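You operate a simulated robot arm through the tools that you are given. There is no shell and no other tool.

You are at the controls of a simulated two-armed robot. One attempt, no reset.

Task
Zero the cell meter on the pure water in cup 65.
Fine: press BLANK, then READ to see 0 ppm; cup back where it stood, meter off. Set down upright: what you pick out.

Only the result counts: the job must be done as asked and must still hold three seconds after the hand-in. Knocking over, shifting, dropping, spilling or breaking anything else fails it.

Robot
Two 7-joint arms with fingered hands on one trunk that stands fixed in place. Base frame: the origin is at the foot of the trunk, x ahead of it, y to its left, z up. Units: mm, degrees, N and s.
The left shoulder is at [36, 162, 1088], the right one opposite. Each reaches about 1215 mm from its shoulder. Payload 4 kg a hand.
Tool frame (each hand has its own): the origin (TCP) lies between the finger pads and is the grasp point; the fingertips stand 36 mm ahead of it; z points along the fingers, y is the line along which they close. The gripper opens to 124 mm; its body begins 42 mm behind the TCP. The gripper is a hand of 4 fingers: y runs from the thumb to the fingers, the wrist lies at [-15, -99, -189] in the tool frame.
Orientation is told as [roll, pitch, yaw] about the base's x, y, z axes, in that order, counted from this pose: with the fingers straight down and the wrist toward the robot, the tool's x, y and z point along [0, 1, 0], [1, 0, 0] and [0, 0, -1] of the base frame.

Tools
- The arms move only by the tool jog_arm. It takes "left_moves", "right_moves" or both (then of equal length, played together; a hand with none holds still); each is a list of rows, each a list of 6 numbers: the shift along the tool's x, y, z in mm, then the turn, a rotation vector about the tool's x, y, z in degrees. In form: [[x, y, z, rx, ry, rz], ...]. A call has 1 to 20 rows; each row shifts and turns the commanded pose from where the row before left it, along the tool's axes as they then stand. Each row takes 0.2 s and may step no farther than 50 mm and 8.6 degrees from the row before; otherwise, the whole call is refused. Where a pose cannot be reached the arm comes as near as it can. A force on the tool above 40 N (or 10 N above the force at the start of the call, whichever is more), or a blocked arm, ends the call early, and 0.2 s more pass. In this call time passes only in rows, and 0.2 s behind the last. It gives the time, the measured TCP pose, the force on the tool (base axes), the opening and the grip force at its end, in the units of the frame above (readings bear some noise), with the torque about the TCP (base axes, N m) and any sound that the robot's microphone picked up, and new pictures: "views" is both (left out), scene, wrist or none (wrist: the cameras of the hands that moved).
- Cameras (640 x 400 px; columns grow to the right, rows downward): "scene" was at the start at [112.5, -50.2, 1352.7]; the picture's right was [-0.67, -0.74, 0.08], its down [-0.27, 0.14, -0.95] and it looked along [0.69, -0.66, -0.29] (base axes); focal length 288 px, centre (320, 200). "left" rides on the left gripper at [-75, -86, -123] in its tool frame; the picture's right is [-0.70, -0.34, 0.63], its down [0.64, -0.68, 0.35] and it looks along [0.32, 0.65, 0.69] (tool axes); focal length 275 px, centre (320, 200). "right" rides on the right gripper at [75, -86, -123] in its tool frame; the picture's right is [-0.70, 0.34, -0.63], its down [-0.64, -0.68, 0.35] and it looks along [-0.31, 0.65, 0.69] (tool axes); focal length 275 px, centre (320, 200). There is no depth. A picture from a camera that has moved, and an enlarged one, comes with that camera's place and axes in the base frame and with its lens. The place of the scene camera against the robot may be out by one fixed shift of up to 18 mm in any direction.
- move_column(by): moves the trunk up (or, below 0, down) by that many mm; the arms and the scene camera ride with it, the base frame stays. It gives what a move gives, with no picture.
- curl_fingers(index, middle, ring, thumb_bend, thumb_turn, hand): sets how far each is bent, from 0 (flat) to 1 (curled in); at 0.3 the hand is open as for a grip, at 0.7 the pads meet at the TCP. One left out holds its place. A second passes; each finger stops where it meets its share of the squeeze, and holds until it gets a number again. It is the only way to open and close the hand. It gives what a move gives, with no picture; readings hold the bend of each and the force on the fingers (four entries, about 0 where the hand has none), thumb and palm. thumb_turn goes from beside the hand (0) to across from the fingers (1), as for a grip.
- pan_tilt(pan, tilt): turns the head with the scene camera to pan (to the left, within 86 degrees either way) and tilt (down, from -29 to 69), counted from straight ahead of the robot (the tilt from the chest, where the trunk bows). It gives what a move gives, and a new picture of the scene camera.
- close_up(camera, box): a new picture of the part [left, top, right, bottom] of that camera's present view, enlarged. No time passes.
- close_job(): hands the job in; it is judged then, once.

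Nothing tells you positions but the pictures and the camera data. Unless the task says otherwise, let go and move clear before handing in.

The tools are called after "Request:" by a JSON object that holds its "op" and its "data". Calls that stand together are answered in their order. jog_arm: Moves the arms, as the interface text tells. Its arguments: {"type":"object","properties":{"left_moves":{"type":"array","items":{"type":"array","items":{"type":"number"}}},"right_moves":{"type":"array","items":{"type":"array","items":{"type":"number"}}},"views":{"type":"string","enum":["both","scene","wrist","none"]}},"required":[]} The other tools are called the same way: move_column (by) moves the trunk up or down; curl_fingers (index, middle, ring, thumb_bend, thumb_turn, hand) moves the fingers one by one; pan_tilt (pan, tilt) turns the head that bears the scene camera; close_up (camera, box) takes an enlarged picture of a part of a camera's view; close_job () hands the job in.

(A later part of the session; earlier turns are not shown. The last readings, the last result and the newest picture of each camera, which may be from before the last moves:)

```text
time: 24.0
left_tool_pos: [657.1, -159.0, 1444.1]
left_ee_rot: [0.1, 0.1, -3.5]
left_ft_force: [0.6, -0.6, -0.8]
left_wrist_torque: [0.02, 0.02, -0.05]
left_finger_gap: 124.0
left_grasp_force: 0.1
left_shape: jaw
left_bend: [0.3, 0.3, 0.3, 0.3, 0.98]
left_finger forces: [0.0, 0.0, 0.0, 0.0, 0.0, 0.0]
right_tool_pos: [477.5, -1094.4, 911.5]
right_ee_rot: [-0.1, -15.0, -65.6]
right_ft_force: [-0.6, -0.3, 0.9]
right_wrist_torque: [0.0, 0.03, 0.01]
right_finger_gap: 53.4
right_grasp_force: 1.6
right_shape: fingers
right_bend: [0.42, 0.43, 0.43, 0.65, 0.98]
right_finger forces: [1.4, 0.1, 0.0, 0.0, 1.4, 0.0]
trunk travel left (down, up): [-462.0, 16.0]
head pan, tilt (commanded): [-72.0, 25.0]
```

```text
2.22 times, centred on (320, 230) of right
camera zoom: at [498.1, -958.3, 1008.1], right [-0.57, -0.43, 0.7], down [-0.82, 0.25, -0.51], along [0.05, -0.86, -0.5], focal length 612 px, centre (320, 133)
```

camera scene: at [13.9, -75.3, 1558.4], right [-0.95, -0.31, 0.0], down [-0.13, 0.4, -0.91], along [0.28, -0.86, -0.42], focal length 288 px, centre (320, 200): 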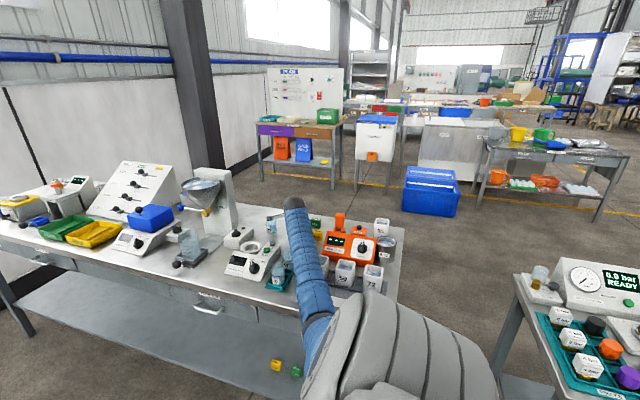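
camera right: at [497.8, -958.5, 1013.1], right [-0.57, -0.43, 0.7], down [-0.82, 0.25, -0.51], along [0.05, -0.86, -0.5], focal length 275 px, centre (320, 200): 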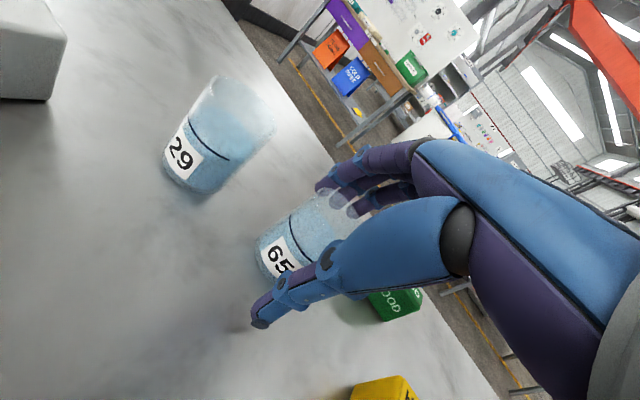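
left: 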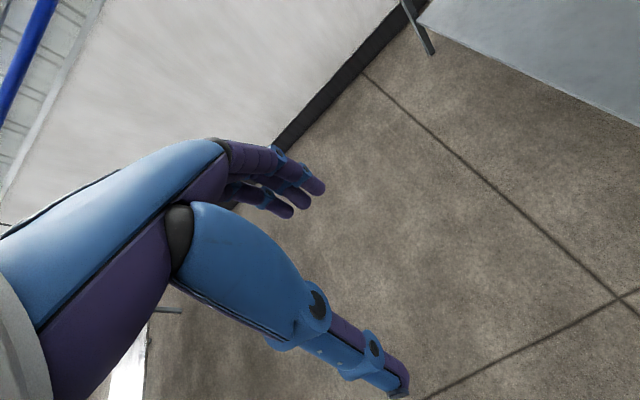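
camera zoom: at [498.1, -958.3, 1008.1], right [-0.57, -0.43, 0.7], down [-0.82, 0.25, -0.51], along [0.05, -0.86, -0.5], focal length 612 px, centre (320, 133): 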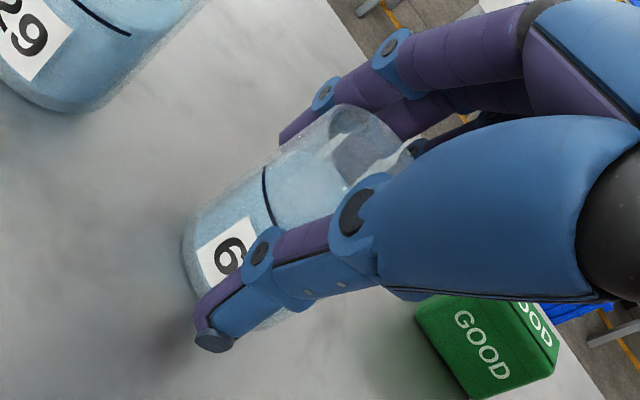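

Index and thumb have touched (1.4 N each). I close a bit more so the middle and ring fingers share the load.

Request:
{"op": "curl_fingers", "data": {"hand": "right", "index": 0.46, "middle": 0.48, "ring": 0.48, "thumb_bend": 0.68}}

Request:
{"op": "close_up", "data": {"camera": "right", "box": [200, 140, 440, 320]}}

```text
time: 25.0
left_tool_pos: [656.2, -159.4, 1444.6]
left_ee_rot: [0.1, 0.0, -3.5]
left_ft_force: [-1.0, -0.2, -0.1]
left_wrist_torque: [0.0, 0.01, -0.03]
left_finger_gap: 123.8
left_grasp_force: 0.0
left_shape: jaw
left_bend: [0.3, 0.3, 0.3, 0.3, 0.98]
left_finger forces: [0.0, 0.1, 0.1, 0.0, 0.0, 0.0]
right_tool_pos: [479.0, -1094.4, 911.7]
right_ee_rot: [0.0, -15.0, -65.6]
right_ft_force: [0.2, 0.2, 1.4]
right_wrist_torque: [-0.07, 0.01, 0.03]
right_finger_gap: 50.4
right_grasp_force: 6.4
right_shape: fingers
right_bend: [0.43, 0.45, 0.48, 0.66, 0.97]
right_finger forces: [3.3, 3.0, 0.0, 0.1, 6.2, 0.0]
trunk travel left (down, up): [-462.0, 16.0]
head pan, tilt (commanded): [-72.0, 25.0]
```

```text
2.22 times, centred on (320, 230) of right
camera zoom: at [498.1, -958.3, 1008.2], right [-0.57, -0.43, 0.7], down [-0.82, 0.25, -0.51], along [0.05, -0.86, -0.5], focal length 612 px, centre (320, 133)
```

zoom: 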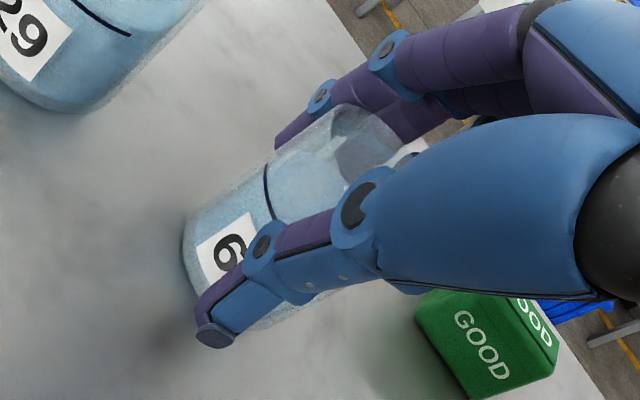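

Index 3.3 N, middle 3.0 N and thumb 6.2 N now hold it. I'll add a little squeeze, then lift a few mm to test.

Request:
{"op": "curl_fingers", "data": {"hand": "right", "index": 0.48, "middle": 0.5, "ring": 0.52, "thumb_bend": 0.7}}

Request:
{"op": "jog_arm", "data": {"right_moves": [[0, 1.3, -4.8, 0, 0, 0], [0, 1.3, -4.8, 0, 0, 0]], "views": "wrist"}}

Request:
{"op": "close_up", "data": {"camera": "right", "box": [200, 140, 440, 320]}}

```text
time: 26.0
left_tool_pos: [656.5, -158.7, 1444.9]
left_ee_rot: [0.1, 0.1, -3.5]
left_ft_force: [0.3, -0.4, 0.2]
left_wrist_torque: [0.0, 0.0, -0.03]
left_finger_gap: 124.0
left_grasp_force: 0.0
left_shape: jaw
left_bend: [0.3, 0.3, 0.3, 0.3, 0.98]
left_finger forces: [0.0, 0.0, 0.0, 0.0, 0.0, 0.1]
right_tool_pos: [478.2, -1095.1, 911.2]
right_ee_rot: [0.0, -14.9, -65.5]
right_ft_force: [0.1, -1.0, 2.5]
right_wrist_torque: [-0.12, 0.02, 0.01]
right_finger_gap: 48.7
right_grasp_force: 9.7
right_shape: fingers
right_bend: [0.44, 0.46, 0.52, 0.67, 0.97]
right_finger forces: [5.2, 4.8, 0.3, 0.1, 10.1, 0.0]
trunk travel left (down, up): [-462.0, 16.0]
head pan, tilt (commanded): [-72.0, 25.0]
```

```text
time: 26.6
left_tool_pos: [656.3, -158.0, 1443.4]
left_ee_rot: [0.0, 0.0, -3.5]
left_ft_force: [1.2, -0.4, 0.1]
left_wrist_torque: [-0.02, 0.0, -0.01]
left_finger_gap: 124.1
left_grasp_force: 0.1
left_shape: jaw
left_bend: [0.3, 0.3, 0.3, 0.3, 0.98]
left_finger forces: [0.0, 0.0, 0.0, 0.0, 0.1, 0.0]
right_tool_pos: [478.3, -1094.5, 922.3]
right_ee_rot: [0.0, -15.0, -65.6]
right_ft_force: [-0.1, 0.3, -0.3]
right_wrist_torque: [0.05, 0.04, -0.01]
right_finger_gap: 47.5
right_grasp_force: 9.5
right_shape: fingers
right_bend: [0.45, 0.46, 0.52, 0.67, 0.97]
right_finger forces: [4.1, 5.0, 0.2, 0.0, 9.8, 0.0]
trunk travel left (down, up): [-462.0, 16.0]
head pan, tilt (commanded): [-72.0, 25.0]
camera right: at [498.1, -959.0, 1017.5], right [-0.57, -0.44, 0.7], down [-0.82, 0.25, -0.51], along [0.05, -0.86, -0.5], focal length 275 px, centre (320, 200)
```

right: 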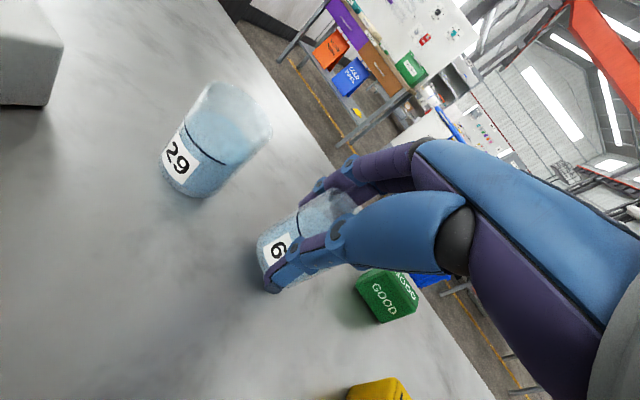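

```text
2.22 times, centred on (320, 230) of right
camera zoom: at [498.1, -959.0, 1017.5], right [-0.57, -0.44, 0.7], down [-0.82, 0.25, -0.51], along [0.05, -0.86, -0.5], focal length 612 px, centre (320, 133)
```

zoom: 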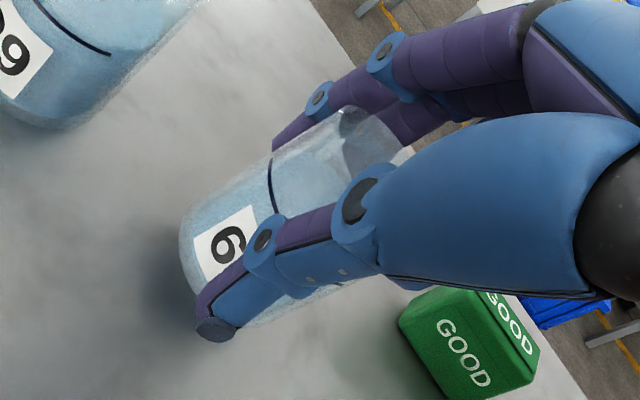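

The cup moves with the hand. I lift it 90 mm and look for tilt.

Request:
{"op": "jog_arm", "data": {"right_moves": [[0, 5.2, -19.3, 0, 0, 0], [0, 5.2, -19.3, 0, 0, 0], [0, 5.2, -19.3, 0, 0, 0], [0, 5.2, -19.3, 0, 0, 0]], "views": "both"}}

Request:
{"op": "close_up", "data": {"camera": "right", "box": [200, 140, 440, 320]}}

Request:
{"op": "close_up", "data": {"camera": "scene", "box": [230, 170, 342, 240]}}

```text
time: 27.6
left_tool_pos: [656.5, -159.0, 1445.4]
left_ee_rot: [0.0, 0.0, -3.6]
left_ft_force: [-0.8, -0.3, 0.2]
left_wrist_torque: [0.01, 0.0, 0.05]
left_finger_gap: 124.0
left_grasp_force: 0.2
left_shape: jaw
left_bend: [0.3, 0.3, 0.3, 0.3, 0.98]
left_finger forces: [0.1, 0.1, 0.2, 0.1, 0.0, 0.0]
right_tool_pos: [478.8, -1092.8, 1001.5]
right_ee_rot: [0.1, -15.1, -65.6]
right_ft_force: [-0.2, -0.2, -1.2]
right_wrist_torque: [-0.01, -0.01, 0.0]
right_finger_gap: 47.2
right_grasp_force: 9.4
right_shape: fingers
right_bend: [0.45, 0.46, 0.52, 0.67, 0.97]
right_finger forces: [4.0, 5.0, 0.2, 0.1, 9.7, 0.0]
trunk travel left (down, up): [-462.0, 16.0]
head pan, tilt (commanded): [-72.0, 25.0]
camera scene: at [13.8, -74.8, 1558.5], right [-0.95, -0.31, 0.0], down [-0.13, 0.4, -0.91], along [0.28, -0.86, -0.42], focal length 288 px, centre (320, 200)
camera right: at [498.4, -956.7, 1097.5], right [-0.57, -0.44, 0.7], down [-0.82, 0.25, -0.51], along [0.05, -0.86, -0.5], focal length 275 px, centre (320, 200)
```

scene: 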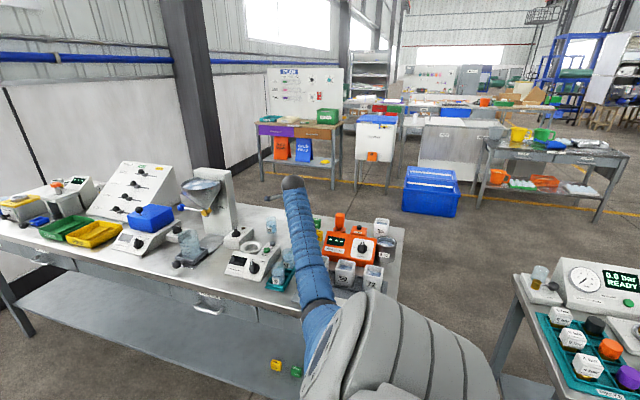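
right: 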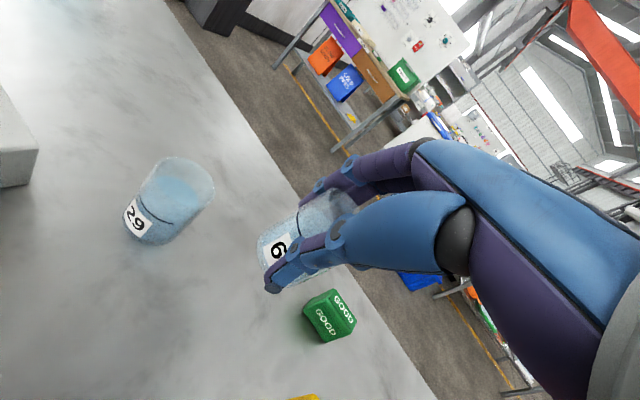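

```text
2.22 times, centred on (320, 230) of right
camera zoom: at [498.4, -956.7, 1097.5], right [-0.57, -0.44, 0.7], down [-0.82, 0.25, -0.51], along [0.05, -0.86, -0.5], focal length 612 px, centre (320, 133)
```

zoom: 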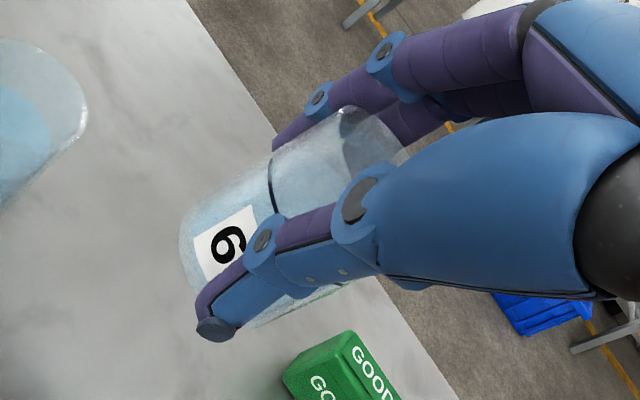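

```text
5.71 times, centred on (286, 205) of scene
camera zoom: at [13.8, -74.8, 1558.5], right [-0.95, -0.31, 0.0], down [-0.13, 0.4, -0.91], along [0.28, -0.86, -0.42], focal length 1643 px, centre (514, 171)
```

zoom: 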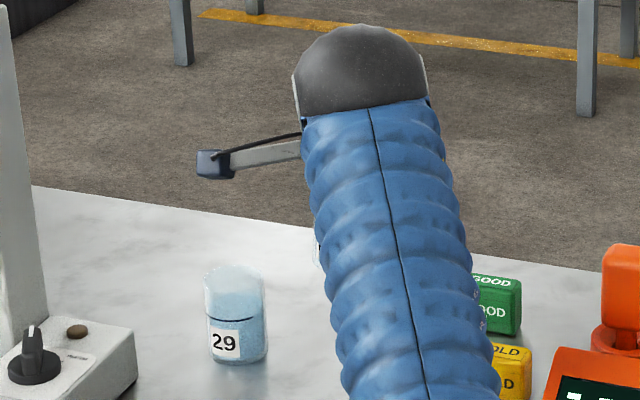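

The cup hangs upright with a steady 9.5 N grip. From two views the well centre is near [563, -898, 907]; I carry the cup slowly toward it at safe height.

Request:
{"op": "jog_arm", "data": {"right_moves": [[8, -8, -8, 0, 0, 0], [13, -13, -8, 0, 0, 0], [13, -13, -8, 0, 0, 0], [13, -13, -6, 0, 0, 0], [13, -13, -6, 0, 0, 0], [13, -13, -6, 0, 0, 0]], "views": "both"}}

```text
time: 29.0
left_tool_pos: [657.0, -160.2, 1443.0]
left_ee_rot: [0.0, 0.0, -3.5]
left_ft_force: [-0.6, 0.6, -0.2]
left_wrist_torque: [-0.03, -0.02, 0.03]
left_finger_gap: 123.8
left_grasp_force: 0.0
left_shape: jaw
left_bend: [0.3, 0.3, 0.3, 0.3, 0.98]
left_finger forces: [0.0, 0.0, 0.0, 0.0, 0.1, 0.0]
right_tool_pos: [511.7, -988.4, 1022.8]
right_ee_rot: [0.0, -14.9, -65.6]
right_ft_force: [-0.9, -0.2, -0.7]
right_wrist_torque: [0.03, 0.01, 0.01]
right_finger_gap: 47.2
right_grasp_force: 9.5
right_shape: fingers
right_bend: [0.45, 0.46, 0.52, 0.67, 0.97]
right_finger forces: [4.1, 5.0, 0.2, 0.1, 9.9, 0.0]
trunk travel left (down, up): [-462.0, 16.0]
head pan, tilt (commanded): [-72.0, 25.0]
camera scene: at [14.2, -74.7, 1558.4], right [-0.95, -0.31, 0.0], down [-0.13, 0.4, -0.91], along [0.28, -0.86, -0.42], focal length 288 px, centre (320, 200)
camera right: at [531.6, -853.3, 1119.4], right [-0.57, -0.43, 0.7], down [-0.82, 0.25, -0.51], along [0.05, -0.86, -0.5], focal length 275 px, centre (320, 200)
```

scene: 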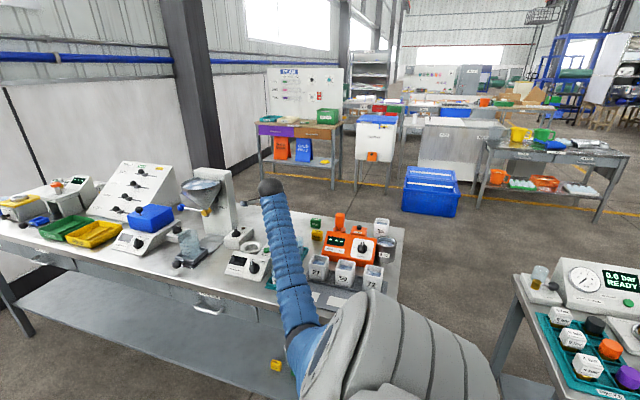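
right: 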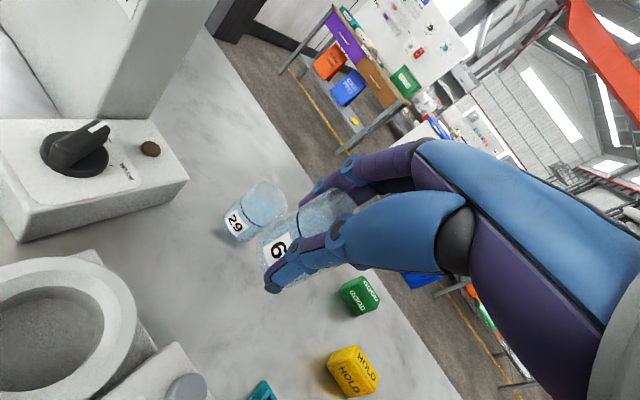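

Continue toward the position above the well.

Request:
{"op": "jog_arm", "data": {"right_moves": [[13.8, -13.7, -4.9, 0, 0, 0], [13.8, -13.7, -4.9, 0, 0, 0], [13.8, -13.7, -4.9, 0, 0, 0], [13.8, -13.7, -4.9, 0, 0, 0], [13.8, -13.7, -4.9, 0, 0, 0], [13.6, -13.8, -4.8, 0, 0, 0]], "views": "both"}}

Request:
{"op": "close_up", "data": {"camera": "right", "box": [120, 160, 380, 400]}}

Request:
{"op": "close_up", "data": {"camera": "scene", "box": [210, 210, 322, 280]}}

```text
time: 30.4
left_tool_pos: [656.2, -159.1, 1443.6]
left_ee_rot: [0.0, 0.0, -3.5]
left_ft_force: [0.8, 0.5, 0.6]
left_wrist_torque: [-0.02, -0.03, -0.02]
left_finger_gap: 124.1
left_grasp_force: 0.0
left_shape: jaw
left_bend: [0.3, 0.3, 0.3, 0.3, 0.98]
left_finger forces: [0.0, 0.1, 0.0, 0.0, 0.0, 0.1]
right_tool_pos: [551.1, -877.3, 1030.6]
right_ee_rot: [0.1, -15.0, -65.7]
right_ft_force: [0.5, 0.3, -0.6]
right_wrist_torque: [0.0, 0.04, -0.02]
right_finger_gap: 47.5
right_grasp_force: 9.3
right_shape: fingers
right_bend: [0.45, 0.46, 0.52, 0.67, 0.97]
right_finger forces: [4.2, 5.0, 0.2, 0.1, 9.7, 0.1]
trunk travel left (down, up): [-462.0, 16.0]
head pan, tilt (commanded): [-72.0, 25.0]
camera scene: at [14.4, -74.5, 1558.4], right [-0.95, -0.31, 0.0], down [-0.13, 0.4, -0.91], along [0.28, -0.86, -0.42], focal length 288 px, centre (320, 200)
camera right: at [571.1, -741.1, 1127.5], right [-0.57, -0.43, 0.7], down [-0.82, 0.25, -0.51], along [0.05, -0.86, -0.5], focal length 275 px, centre (320, 200)
```

scene: 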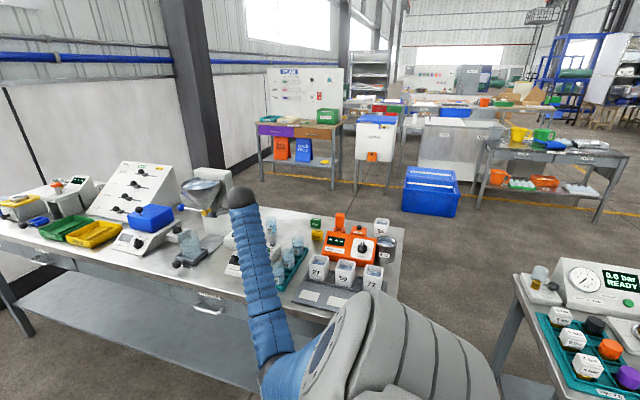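
right: 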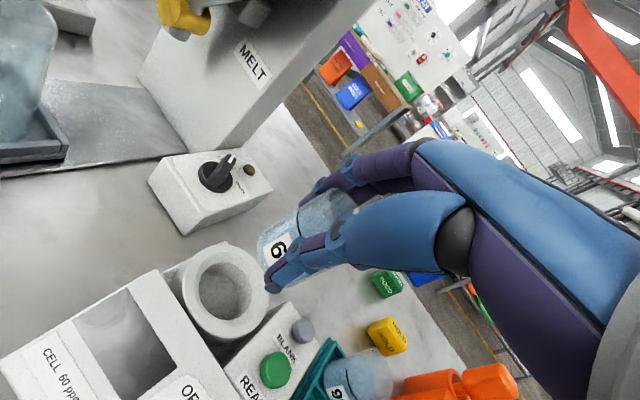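

```text
1.67 times, centred on (250, 280) of right
camera zoom: at [571.1, -741.1, 1127.5], right [-0.57, -0.43, 0.7], down [-0.82, 0.25, -0.51], along [0.05, -0.86, -0.5], focal length 459 px, centre (437, 67)
```

zoom: 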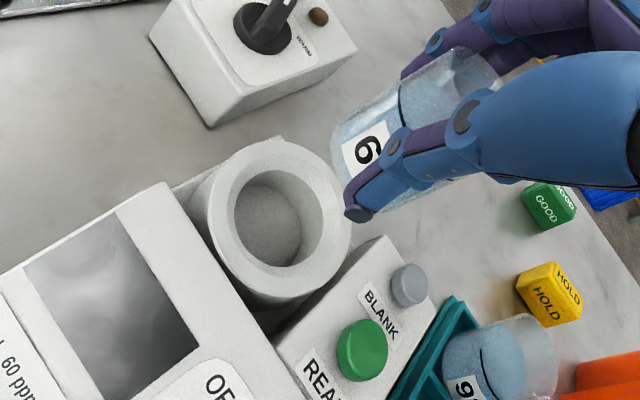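

```text
5.71 times, centred on (266, 245) of scene
camera zoom: at [14.4, -74.5, 1558.4], right [-0.95, -0.31, 0.0], down [-0.13, 0.4, -0.91], along [0.28, -0.86, -0.42], focal length 1643 px, centre (629, -57)
```

zoom: 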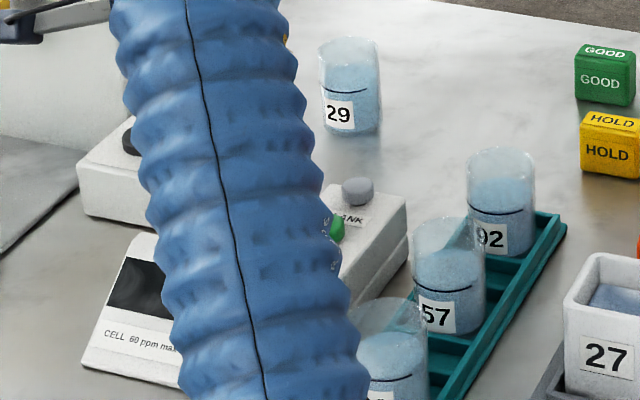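

The wrist camera sees the well, buttons and the held cup together. I zoom in for exact relative measurement.

Request:
{"op": "close_up", "data": {"camera": "right", "box": [160, 235, 280, 345]}}

Request:
{"op": "close_up", "data": {"camera": "right", "box": [240, 170, 380, 310]}}

Request:
{"op": "close_up", "data": {"camera": "right", "box": [210, 290, 370, 400]}}

```text
3.64 times, centred on (220, 290) of right
camera zoom: at [571.1, -741.1, 1127.5], right [-0.57, -0.43, 0.7], down [-0.82, 0.25, -0.51], along [0.05, -0.86, -0.5], focal length 1001 px, centre (684, -127)
```

zoom: 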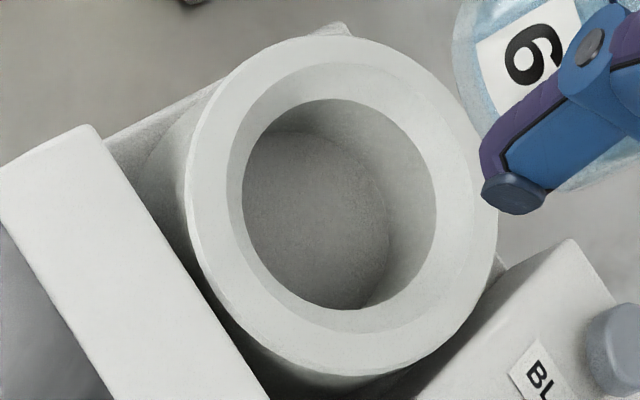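

```text
2.86 times, centred on (310, 240) of right
camera zoom: at [571.1, -741.1, 1127.5], right [-0.57, -0.43, 0.7], down [-0.82, 0.25, -0.51], along [0.05, -0.86, -0.5], focal length 786 px, centre (349, 86)
```

zoom: 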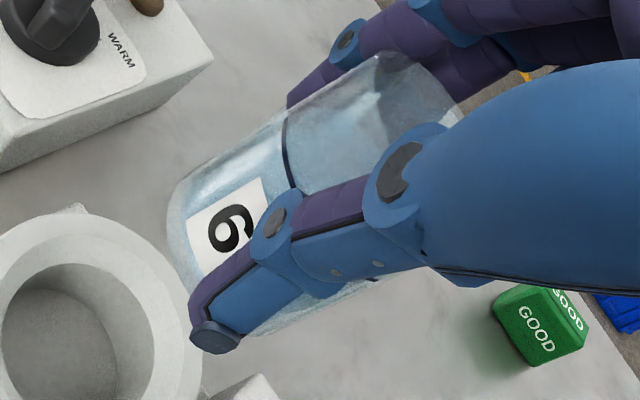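

```text
3.64 times, centred on (290, 345) of right
camera zoom: at [571.1, -741.1, 1127.5], right [-0.57, -0.43, 0.7], down [-0.82, 0.25, -0.51], along [0.05, -0.86, -0.5], focal length 1001 px, centre (429, -327)
```

zoom: 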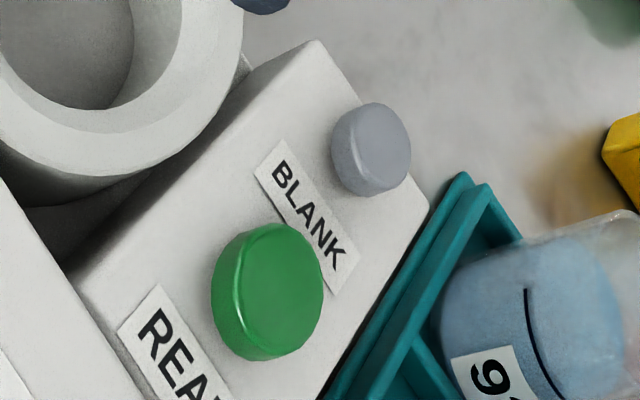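

The well centre is ~2 mm in x and ~4 mm in y off the cup's axis. I correct and descend about 54 mm so the cup's bottom is just above the ring, then measure again.

Request:
{"op": "jog_arm", "data": {"right_moves": [[1.2, -5.6, 17.1, 0, 0, 0], [1.2, -5.6, 17.1, 0, 0, 0], [1.1, -5.5, 17.2, 0, 0, 0]], "views": "wrist"}}

Request:
{"op": "close_up", "data": {"camera": "right", "box": [190, 180, 390, 340]}}

Request:
{"op": "close_up", "data": {"camera": "right", "box": [200, 200, 310, 310]}}

```text
time: 31.2
left_tool_pos: [656.4, -158.5, 1444.5]
left_ee_rot: [0.0, 0.0, -3.5]
left_ft_force: [0.2, -0.1, 0.7]
left_wrist_torque: [-0.02, -0.01, 0.0]
left_finger_gap: 123.6
left_grasp_force: 0.1
left_shape: jaw
left_bend: [0.3, 0.3, 0.3, 0.3, 0.98]
left_finger forces: [0.1, 0.0, 0.0, 0.0, 0.0, 0.1]
right_tool_pos: [552.7, -873.0, 977.4]
right_ee_rot: [0.0, -15.0, -65.6]
right_ft_force: [-0.7, -0.7, -0.4]
right_wrist_torque: [0.0, 0.02, 0.01]
right_finger_gap: 47.3
right_grasp_force: 9.9
right_shape: fingers
right_bend: [0.45, 0.46, 0.52, 0.67, 0.97]
right_finger forces: [4.1, 5.1, 0.1, 0.0, 9.7, 0.1]
trunk travel left (down, up): [-462.0, 16.0]
head pan, tilt (commanded): [-72.0, 25.0]
camera right: at [572.9, -737.9, 1072.3], right [-0.57, -0.43, 0.7], down [-0.82, 0.25, -0.51], along [0.05, -0.86, -0.5], focal length 275 px, centre (320, 200)
```

right: 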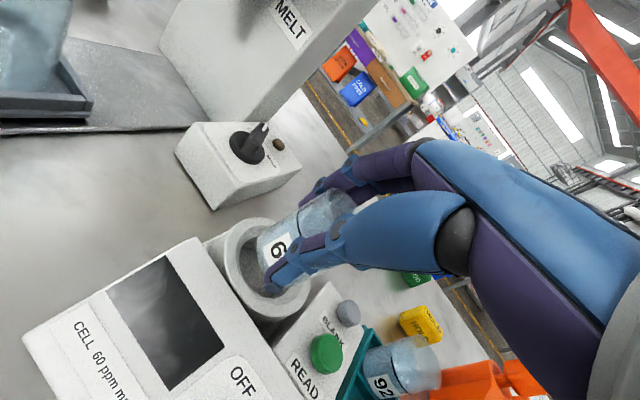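

```text
2.50 times, centred on (290, 260) of right
camera zoom: at [572.9, -737.9, 1072.3], right [-0.57, -0.43, 0.7], down [-0.82, 0.25, -0.51], along [0.05, -0.86, -0.5], focal length 688 px, centre (395, 50)
```

zoom: 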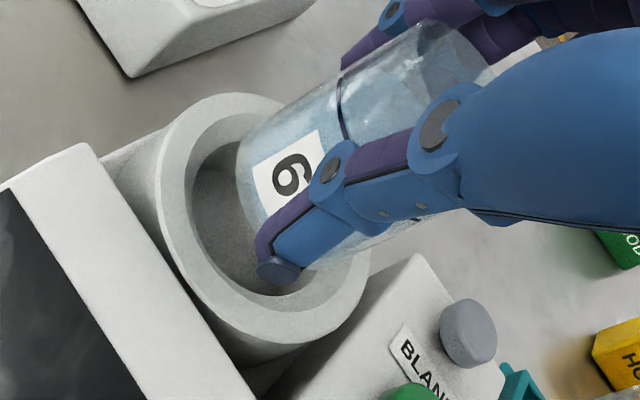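

```text
3.64 times, centred on (255, 255) of right
camera zoom: at [572.9, -737.9, 1072.3], right [-0.57, -0.43, 0.7], down [-0.82, 0.25, -0.51], along [0.05, -0.86, -0.5], focal length 1001 px, centre (556, 0)
```

zoom: 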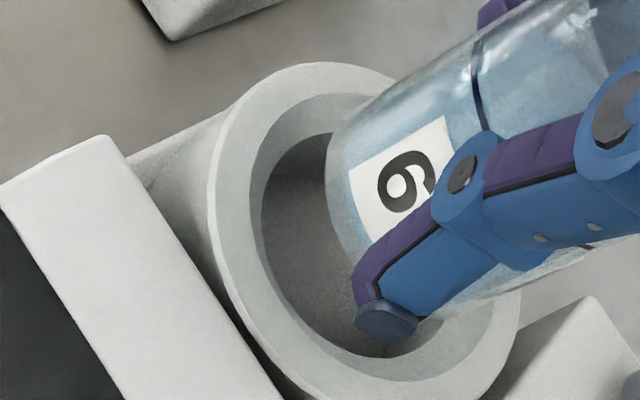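

Projected down its axis, the cup is within ~1.5 mm of the bore centre. I lower 20 mm into the mouth and watch the force.

Request:
{"op": "jog_arm", "data": {"right_moves": [[0.5, -2.4, 9.7, 0, 0, 0], [0.4, -2.4, 9.7, 0, 0, 0]], "views": "wrist"}}

Request:
{"op": "close_up", "data": {"camera": "right", "box": [200, 180, 320, 300]}}

```text
time: 31.8
left_tool_pos: [656.0, -159.6, 1443.9]
left_ee_rot: [0.0, -0.1, -3.5]
left_ft_force: [0.5, -0.1, -0.6]
left_wrist_torque: [0.03, -0.04, -0.04]
left_finger_gap: 123.8
left_grasp_force: 0.0
left_shape: jaw
left_bend: [0.3, 0.3, 0.3, 0.3, 0.98]
left_finger forces: [0.1, 0.1, 0.0, 0.0, 0.0, 0.1]
right_tool_pos: [553.0, -873.3, 957.3]
right_ee_rot: [-0.1, -15.0, -65.6]
right_ft_force: [0.1, -0.3, 0.5]
right_wrist_torque: [-0.05, 0.0, -0.02]
right_finger_gap: 47.3
right_grasp_force: 10.1
right_shape: fingers
right_bend: [0.45, 0.46, 0.52, 0.67, 0.97]
right_finger forces: [4.6, 5.2, 0.2, 0.1, 9.8, 0.0]
trunk travel left (down, up): [-462.0, 16.0]
head pan, tilt (commanded): [-72.0, 25.0]
camera right: at [573.0, -736.9, 1052.9], right [-0.57, -0.43, 0.7], down [-0.82, 0.25, -0.51], along [0.05, -0.86, -0.5], focal length 275 px, centre (320, 200)
```

right: 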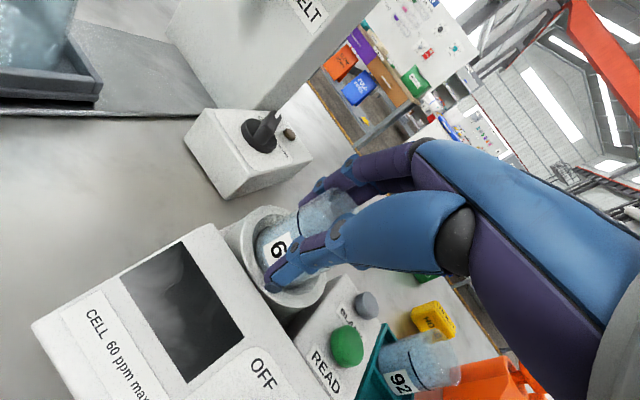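

```text
3.33 times, centred on (260, 240) of right
camera zoom: at [573.0, -736.9, 1052.9], right [-0.57, -0.43, 0.7], down [-0.82, 0.25, -0.51], along [0.05, -0.86, -0.5], focal length 918 px, centre (520, 67)
```

zoom: 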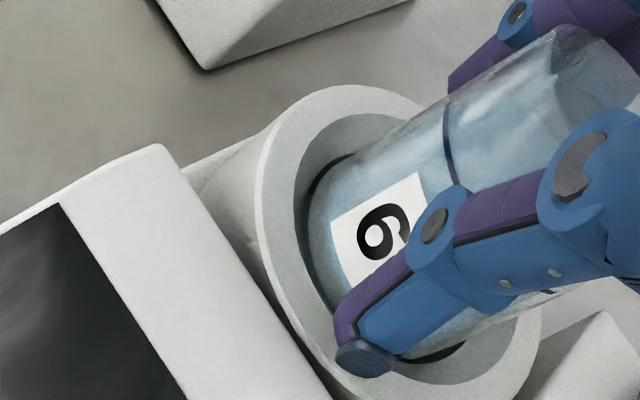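

The cup is entering the bore well centred with no contact force. I lower 10 mm more.

Request:
{"op": "jog_arm", "data": {"right_moves": [[0, -1.3, 4.8, 0, 0, 0], [0, -1.3, 4.8, 0, 0, 0]], "views": "wrist"}}

Request:
{"op": "close_up", "data": {"camera": "right", "box": [200, 170, 320, 290]}}

```text
time: 32.4
left_tool_pos: [655.6, -156.9, 1444.1]
left_ee_rot: [0.0, 0.0, -3.5]
left_ft_force: [1.1, 0.4, 0.1]
left_wrist_torque: [0.01, 0.02, 0.0]
left_finger_gap: 124.0
left_grasp_force: 0.1
left_shape: jaw
left_bend: [0.3, 0.3, 0.3, 0.3, 0.98]
left_finger forces: [0.0, 0.1, 0.1, 0.1, 0.0, 0.0]
right_tool_pos: [551.9, -873.1, 949.4]
right_ee_rot: [0.1, -15.2, -65.7]
right_ft_force: [-0.3, -6.3, 19.1]
right_wrist_torque: [-0.1, -0.12, -0.05]
right_finger_gap: 45.5
right_grasp_force: 18.5
right_shape: fingers
right_bend: [0.43, 0.45, 0.51, 0.69, 0.97]
right_finger forces: [7.1, 7.0, 1.5, 0.0, 21.6, 0.1]
trunk travel left (down, up): [-462.0, 16.0]
head pan, tilt (commanded): [-72.0, 25.0]
camera right: at [571.5, -736.7, 1045.5], right [-0.57, -0.43, 0.7], down [-0.82, 0.25, -0.51], along [0.05, -0.87, -0.5], focal length 275 px, centre (320, 200)
```

right: 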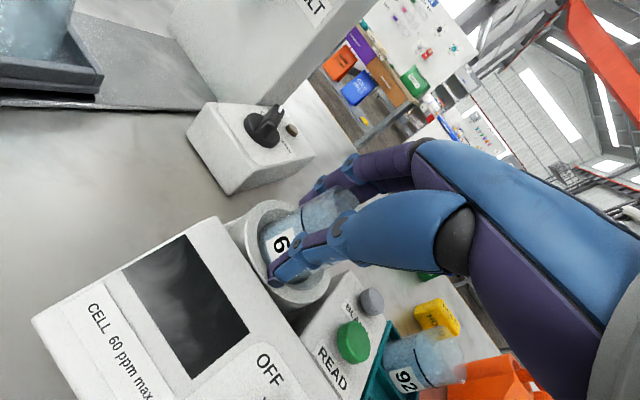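

```text
3.33 times, centred on (260, 230) of right
camera zoom: at [571.5, -736.7, 1045.5], right [-0.57, -0.43, 0.7], down [-0.82, 0.25, -0.51], along [0.05, -0.87, -0.5], focal length 918 px, centre (520, 100)
```

zoom: 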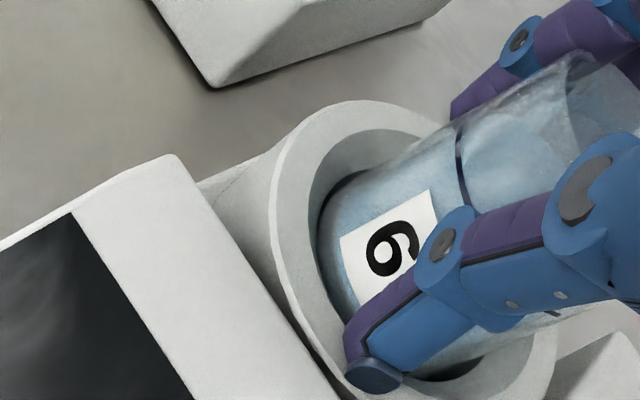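

The 19 N comes from the thumb tip meeting the ring's rim: I gripped about 10 mm too low for this well. The safe fix is to return the cup to its spot, regrip ~10 mm higher, and come back. First I lift straight out.

Request:
{"op": "jog_arm", "data": {"right_moves": [[0, 1.3, -4.8, 0, 0, 0], [0, 2.6, -9.7, 0, 0, 0], [0, 5.2, -19.3, 0, 0, 0], [0, 5.2, -19.3, 0, 0, 0], [0, 5.2, -19.3, 0, 0, 0], [0, 2.6, -9.7, 0, 0, 0]], "views": "wrist"}}

Request:
{"op": "close_up", "data": {"camera": "right", "box": [160, 160, 420, 330]}}

```text
time: 33.8
left_tool_pos: [656.2, -159.9, 1444.1]
left_ee_rot: [0.0, 0.0, -3.4]
left_ft_force: [-0.4, -1.0, 0.8]
left_wrist_torque: [0.03, -0.01, 0.0]
left_finger_gap: 124.1
left_grasp_force: 0.1
left_shape: jaw
left_bend: [0.3, 0.3, 0.3, 0.3, 0.98]
left_finger forces: [0.0, 0.1, 0.1, 0.1, 0.1, 0.0]
right_tool_pos: [553.7, -872.7, 1031.4]
right_ee_rot: [0.0, -14.9, -65.6]
right_ft_force: [-0.3, -0.5, -1.4]
right_wrist_torque: [0.02, 0.01, -0.01]
right_finger_gap: 45.7
right_grasp_force: 9.7
right_shape: fingers
right_bend: [0.45, 0.46, 0.52, 0.68, 0.97]
right_finger forces: [4.2, 5.3, 0.5, 0.1, 9.6, 0.0]
trunk travel left (down, up): [-462.0, 16.0]
head pan, tilt (commanded): [-72.0, 25.0]
camera right: at [573.6, -737.1, 1127.0], right [-0.57, -0.44, 0.7], down [-0.82, 0.25, -0.51], along [0.05, -0.86, -0.5], focal length 275 px, centre (320, 200)
```

right: 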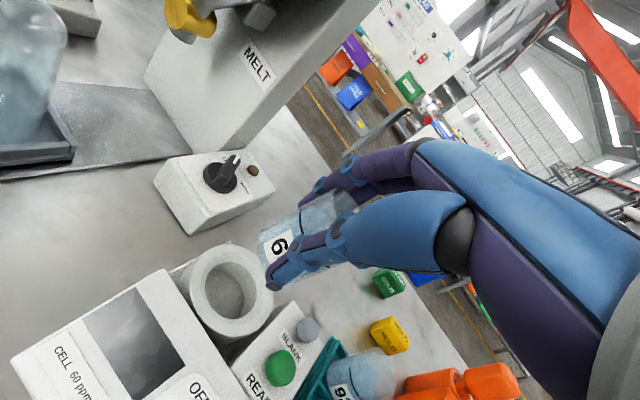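

```text
2.35 times, centred on (290, 245) of right
camera zoom: at [573.6, -737.1, 1127.0], right [-0.57, -0.44, 0.7], down [-0.82, 0.25, -0.51], along [0.05, -0.86, -0.5], focal length 648 px, centre (391, 94)
```

zoom: 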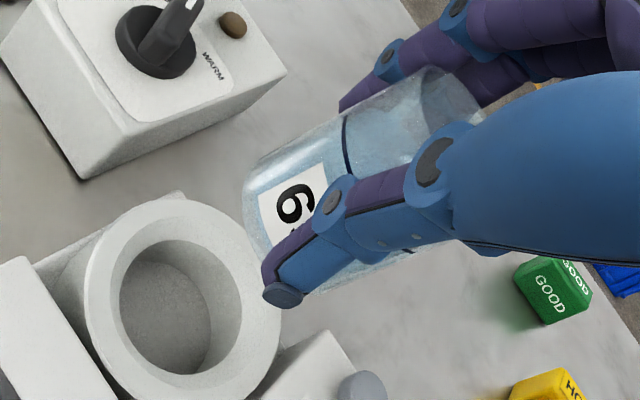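

The cup is out and still upright. I carry it back along the same path to above its original spot.

Request:
{"op": "jog_arm", "data": {"right_moves": [[-10, 10, 2, 0, 0, 0], [-13.6, 13.5, 4, 0, 0, 0], [-13.6, 13.5, 4, 0, 0, 0], [-13.6, 13.5, 5, 0, 0, 0], [-13.6, 13.5, 5, 0, 0, 0], [-13.6, 13.5, 6, 0, 0, 0], [-13.6, 13.5, 7, 0, 0, 0], [-13.6, 13.5, 7, 0, 0, 0], [-13.6, 13.5, 7, 0, 0, 0], [-13.6, 13.5, 7, 0, 0, 0], [-13.6, 13.5, 8, 0, 0, 0], [-13.9, 13.5, 7.4, 0, 0, 0]], "views": "wrist"}}

```text
time: 36.4
left_tool_pos: [657.0, -159.0, 1444.3]
left_ee_rot: [0.0, 0.0, -3.5]
left_ft_force: [-0.8, 0.4, 0.3]
left_wrist_torque: [-0.01, -0.01, 0.0]
left_finger_gap: 123.8
left_grasp_force: 0.0
left_shape: jaw
left_bend: [0.3, 0.3, 0.3, 0.3, 0.98]
left_finger forces: [0.0, 0.0, 0.0, 0.0, 0.0, 0.1]
right_tool_pos: [479.1, -1094.8, 1003.2]
right_ee_rot: [0.1, -15.0, -65.6]
right_ft_force: [0.4, -0.1, -1.0]
right_wrist_torque: [0.03, 0.02, 0.0]
right_finger_gap: 45.8
right_grasp_force: 9.3
right_shape: fingers
right_bend: [0.45, 0.46, 0.52, 0.68, 0.97]
right_finger forces: [4.2, 5.2, 0.5, 0.1, 9.4, 0.0]
trunk travel left (down, up): [-462.0, 16.0]
head pan, tilt (commanded): [-72.0, 25.0]
camera right: at [498.7, -958.6, 1100.0], right [-0.57, -0.44, 0.7], down [-0.82, 0.25, -0.51], along [0.05, -0.86, -0.5], focal length 275 px, centre (320, 200)
```

right: 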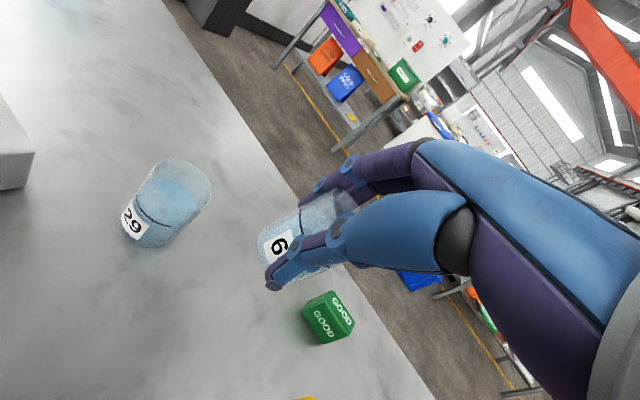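

Above the original spot. I descend to just over the bench, then the last few mm gently.

Request:
{"op": "jog_arm", "data": {"right_moves": [[0, -5.5, 20.5, 0, 0, 0], [0, -5.5, 20.5, 0, 0, 0], [0, -5.5, 20.5, 0, 0, 0], [0, -5.0, 18.8, 0, 0, 0]], "views": "none"}}

Request:
{"op": "jog_arm", "data": {"right_moves": [[0, -0.6, 2.4, 0, 0, 0]], "views": "none"}}

```text
time: 37.4
left_tool_pos: [656.3, -159.8, 1443.7]
left_ee_rot: [0.0, 0.0, -3.6]
left_ft_force: [0.7, 0.2, -0.7]
left_wrist_torque: [0.0, 0.0, 0.0]
left_finger_gap: 124.3
left_grasp_force: 0.1
left_shape: jaw
left_bend: [0.3, 0.3, 0.3, 0.3, 0.98]
left_finger forces: [0.0, 0.0, 0.0, 0.0, 0.1, 0.1]
right_tool_pos: [479.2, -1096.4, 920.9]
right_ee_rot: [0.0, -14.9, -65.7]
right_ft_force: [-0.6, -0.2, -1.5]
right_wrist_torque: [0.01, 0.03, 0.02]
right_finger_gap: 45.7
right_grasp_force: 9.7
right_shape: fingers
right_bend: [0.45, 0.46, 0.52, 0.68, 0.97]
right_finger forces: [4.2, 5.3, 0.5, 0.0, 9.5, 0.0]
trunk travel left (down, up): [-462.0, 16.0]
head pan, tilt (commanded): [-72.0, 25.0]
```

```text
time: 37.8
left_tool_pos: [656.8, -159.5, 1444.9]
left_ee_rot: [0.0, -0.1, -3.5]
left_ft_force: [1.5, 1.0, -0.4]
left_wrist_torque: [0.04, -0.02, -0.02]
left_finger_gap: 123.7
left_grasp_force: 0.0
left_shape: jaw
left_bend: [0.3, 0.3, 0.3, 0.3, 0.98]
left_finger forces: [0.1, 0.0, 0.2, 0.0, 0.1, 0.1]
right_tool_pos: [479.3, -1094.3, 917.7]
right_ee_rot: [0.1, -14.9, -65.7]
right_ft_force: [-0.6, 0.3, -0.9]
right_wrist_torque: [0.03, 0.0, 0.0]
right_finger_gap: 45.7
right_grasp_force: 9.7
right_shape: fingers
right_bend: [0.45, 0.46, 0.52, 0.68, 0.97]
right_finger forces: [4.2, 5.3, 0.5, 0.0, 9.6, 0.1]
trunk travel left (down, up): [-462.0, 16.0]
head pan, tilt (commanded): [-72.0, 25.0]
```

Still hanging free; lowering in small steps until touch.

Request:
{"op": "jog_arm", "data": {"right_moves": [[0, -0.6, 2.4, 0, 0, 0]], "views": "none"}}

Request:
{"op": "jog_arm", "data": {"right_moves": [[0, -0.4, 1.5, 0, 0, 0]], "views": "none"}}

Request:
{"op": "jog_arm", "data": {"right_moves": [[0, -0.3, 1.0, 0, 0, 0]], "views": "none"}}

```text
time: 38.2
left_tool_pos: [656.8, -159.4, 1444.4]
left_ee_rot: [0.0, 0.0, -3.5]
left_ft_force: [-0.1, 0.0, 0.5]
left_wrist_torque: [0.03, 0.0, 0.0]
left_finger_gap: 123.8
left_grasp_force: 0.1
left_shape: jaw
left_bend: [0.3, 0.3, 0.3, 0.3, 0.98]
left_finger forces: [0.1, 0.0, 0.0, 0.0, 0.0, 0.1]
right_tool_pos: [479.7, -1095.1, 915.3]
right_ee_rot: [0.0, -15.0, -65.6]
right_ft_force: [-0.2, -0.2, -1.4]
right_wrist_torque: [0.0, 0.01, 0.01]
right_finger_gap: 45.6
right_grasp_force: 9.4
right_shape: fingers
right_bend: [0.45, 0.46, 0.52, 0.68, 0.97]
right_finger forces: [4.1, 5.2, 0.5, 0.0, 9.5, 0.0]
trunk travel left (down, up): [-462.0, 16.0]
head pan, tilt (commanded): [-72.0, 25.0]
```

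```text
time: 38.6
left_tool_pos: [657.2, -160.0, 1443.8]
left_ee_rot: [0.0, 0.0, -3.5]
left_ft_force: [-0.2, -0.5, 0.3]
left_wrist_torque: [-0.01, -0.03, 0.03]
left_finger_gap: 123.6
left_grasp_force: 0.1
left_shape: jaw
left_bend: [0.3, 0.3, 0.3, 0.3, 0.98]
left_finger forces: [0.0, 0.0, 0.0, 0.0, 0.0, 0.0]
right_tool_pos: [478.5, -1094.6, 915.6]
right_ee_rot: [0.0, -14.9, -65.6]
right_ft_force: [-0.6, 0.1, -0.1]
right_wrist_torque: [0.03, 0.02, 0.04]
right_finger_gap: 45.4
right_grasp_force: 9.4
right_shape: fingers
right_bend: [0.45, 0.46, 0.52, 0.68, 0.97]
right_finger forces: [4.1, 5.4, 0.4, 0.1, 9.5, 0.1]
trunk travel left (down, up): [-462.0, 16.0]
head pan, tilt (commanded): [-72.0, 25.0]
```

```text
time: 39.0
left_tool_pos: [655.8, -159.1, 1444.2]
left_ee_rot: [0.1, 0.0, -3.4]
left_ft_force: [-0.2, 0.6, -0.3]
left_wrist_torque: [0.05, 0.04, -0.03]
left_finger_gap: 123.9
left_grasp_force: 0.0
left_shape: jaw
left_bend: [0.3, 0.3, 0.3, 0.3, 0.98]
left_finger forces: [0.1, 0.0, 0.0, 0.0, 0.1, 0.0]
right_tool_pos: [479.1, -1095.9, 913.6]
right_ee_rot: [-0.1, -15.0, -65.6]
right_ft_force: [0.1, -0.1, -0.1]
right_wrist_torque: [0.01, 0.01, 0.02]
right_finger_gap: 45.5
right_grasp_force: 9.7
right_shape: fingers
right_bend: [0.45, 0.46, 0.52, 0.68, 0.97]
right_finger forces: [4.3, 5.4, 0.4, 0.1, 9.4, 0.1]
trunk travel left (down, up): [-462.0, 16.0]
head pan, tilt (commanded): [-72.0, 25.0]
```

Nearly at the recorded height (911.6). Two more 1 mm steps.

Request:
{"op": "jog_arm", "data": {"right_moves": [[0, -0.3, 1.0, 0, 0, 0]], "views": "none"}}

Request:
{"op": "jog_arm", "data": {"right_moves": [[0, -0.2, 0.8, 0, 0, 0]], "views": "wrist"}}

Request:
{"op": "close_up", "data": {"camera": "right", "box": [200, 140, 440, 320]}}

```text
time: 39.4
left_tool_pos: [657.4, -158.6, 1445.2]
left_ee_rot: [0.0, 0.0, -3.5]
left_ft_force: [0.2, 1.4, -0.3]
left_wrist_torque: [0.0, 0.01, 0.0]
left_finger_gap: 123.8
left_grasp_force: 0.1
left_shape: jaw
left_bend: [0.3, 0.3, 0.3, 0.3, 0.98]
left_finger forces: [0.1, 0.0, 0.0, 0.0, 0.0, 0.0]
right_tool_pos: [478.3, -1094.5, 915.0]
right_ee_rot: [-0.1, -15.0, -65.7]
right_ft_force: [0.2, 0.5, 3.1]
right_wrist_torque: [-0.1, -0.04, 0.04]
right_finger_gap: 45.6
right_grasp_force: 9.9
right_shape: fingers
right_bend: [0.45, 0.46, 0.52, 0.68, 0.97]
right_finger forces: [4.5, 5.2, 0.5, 0.0, 9.5, 0.0]
trunk travel left (down, up): [-462.0, 16.0]
head pan, tilt (commanded): [-72.0, 25.0]
```

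```text
time: 39.8
left_tool_pos: [655.9, -159.0, 1444.6]
left_ee_rot: [0.1, 0.1, -3.5]
left_ft_force: [-0.3, -0.2, 0.0]
left_wrist_torque: [0.02, -0.01, -0.01]
left_finger_gap: 123.8
left_grasp_force: 0.2
left_shape: jaw
left_bend: [0.3, 0.3, 0.3, 0.3, 0.98]
left_finger forces: [0.0, 0.0, 0.0, 0.0, 0.0, 0.0]
right_tool_pos: [478.7, -1094.0, 914.2]
right_ee_rot: [0.0, -15.0, -65.7]
right_ft_force: [1.8, 0.1, 4.2]
right_wrist_torque: [-0.23, -0.01, -0.01]
right_finger_gap: 45.8
right_grasp_force: 10.7
right_shape: fingers
right_bend: [0.45, 0.46, 0.52, 0.68, 0.97]
right_finger forces: [5.0, 5.5, 0.6, 0.1, 9.5, 0.1]
trunk travel left (down, up): [-462.0, 16.0]
head pan, tilt (commanded): [-72.0, 25.0]
camera right: at [497.8, -958.6, 1009.5], right [-0.57, -0.43, 0.7], down [-0.82, 0.25, -0.51], along [0.05, -0.86, -0.5], focal length 275 px, centre (320, 200)
```

right: 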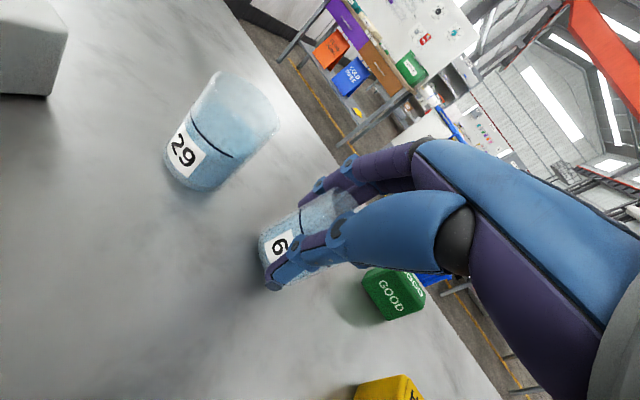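

```text
2.22 times, centred on (320, 230) of right
camera zoom: at [497.8, -958.6, 1009.5], right [-0.57, -0.43, 0.7], down [-0.82, 0.25, -0.51], along [0.05, -0.86, -0.5], focal length 612 px, centre (320, 133)
```

zoom: 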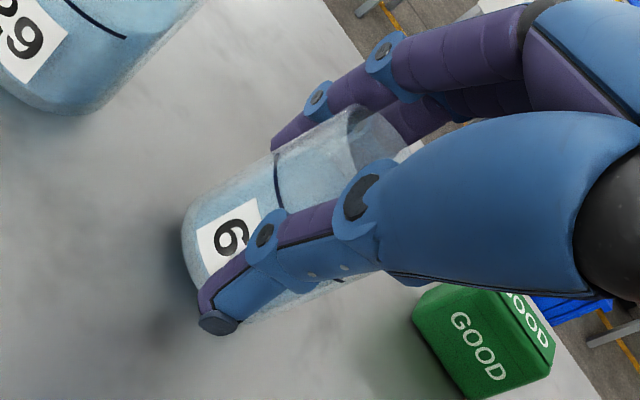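

The cup is on the bench (4 N up). I release by easing the squeeze and then opening to a 69 mm gap.

Request:
{"op": "curl_fingers", "data": {"hand": "right", "index": 0.44, "middle": 0.45, "ring": 0.45, "thumb_bend": 0.67}}

Request:
{"op": "curl_fingers", "data": {"hand": "right", "index": 0.37, "middle": 0.37, "ring": 0.37, "thumb_bend": 0.59}}

Request:
{"op": "close_up", "data": {"camera": "right", "box": [200, 140, 440, 320]}}

```text
time: 40.8
left_tool_pos: [655.9, -159.6, 1444.6]
left_ee_rot: [0.0, 0.0, -3.4]
left_ft_force: [-0.4, 0.6, 0.1]
left_wrist_torque: [0.01, 0.0, 0.02]
left_finger_gap: 123.7
left_grasp_force: 0.0
left_shape: jaw
left_bend: [0.3, 0.3, 0.3, 0.3, 0.98]
left_finger forces: [0.0, 0.1, 0.0, 0.0, 0.0, 0.0]
right_tool_pos: [477.9, -1094.7, 912.2]
right_ee_rot: [0.0, -15.0, -65.6]
right_ft_force: [0.4, 0.7, 0.8]
right_wrist_torque: [-0.04, 0.04, -0.02]
right_finger_gap: 47.8
right_grasp_force: 2.8
right_shape: fingers
right_bend: [0.43, 0.44, 0.45, 0.67, 0.97]
right_finger forces: [1.0, 1.6, 0.0, 0.1, 2.4, 0.0]
trunk travel left (down, up): [-462.0, 16.0]
head pan, tilt (commanded): [-72.0, 25.0]
```

```text
time: 41.8
left_tool_pos: [656.5, -160.0, 1444.9]
left_ee_rot: [0.0, -0.1, -3.5]
left_ft_force: [0.0, 0.3, -0.2]
left_wrist_torque: [0.02, 0.0, -0.04]
left_finger_gap: 123.6
left_grasp_force: 0.1
left_shape: jaw
left_bend: [0.3, 0.3, 0.3, 0.3, 0.98]
left_finger forces: [0.0, 0.0, 0.0, 0.0, 0.0, 0.1]
right_tool_pos: [479.0, -1096.3, 912.7]
right_ee_rot: [0.0, -15.0, -65.7]
right_ft_force: [0.5, 0.7, -0.8]
right_wrist_torque: [-0.01, -0.02, -0.02]
right_finger_gap: 68.7
right_grasp_force: 0.1
right_shape: fingers
right_bend: [0.37, 0.37, 0.37, 0.59, 0.97]
right_finger forces: [0.1, 0.0, 0.0, 0.0, 0.1, 0.1]
trunk travel left (down, up): [-462.0, 16.0]
head pan, tilt (commanded): [-72.0, 25.0]
```

```text
2.22 times, centred on (320, 230) of right
camera zoom: at [497.9, -958.9, 1008.6], right [-0.57, -0.44, 0.7], down [-0.82, 0.25, -0.51], along [0.05, -0.86, -0.5], focal length 612 px, centre (320, 133)
```

zoom: 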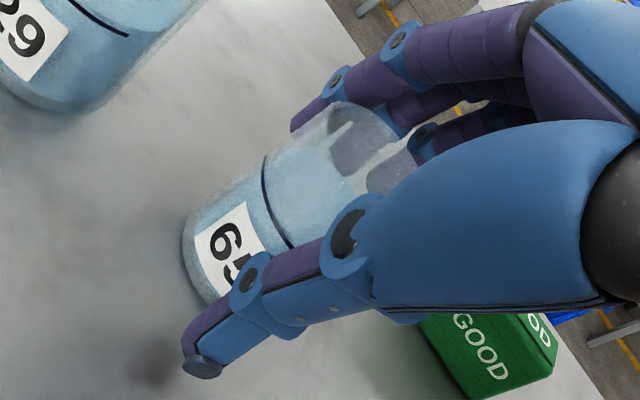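

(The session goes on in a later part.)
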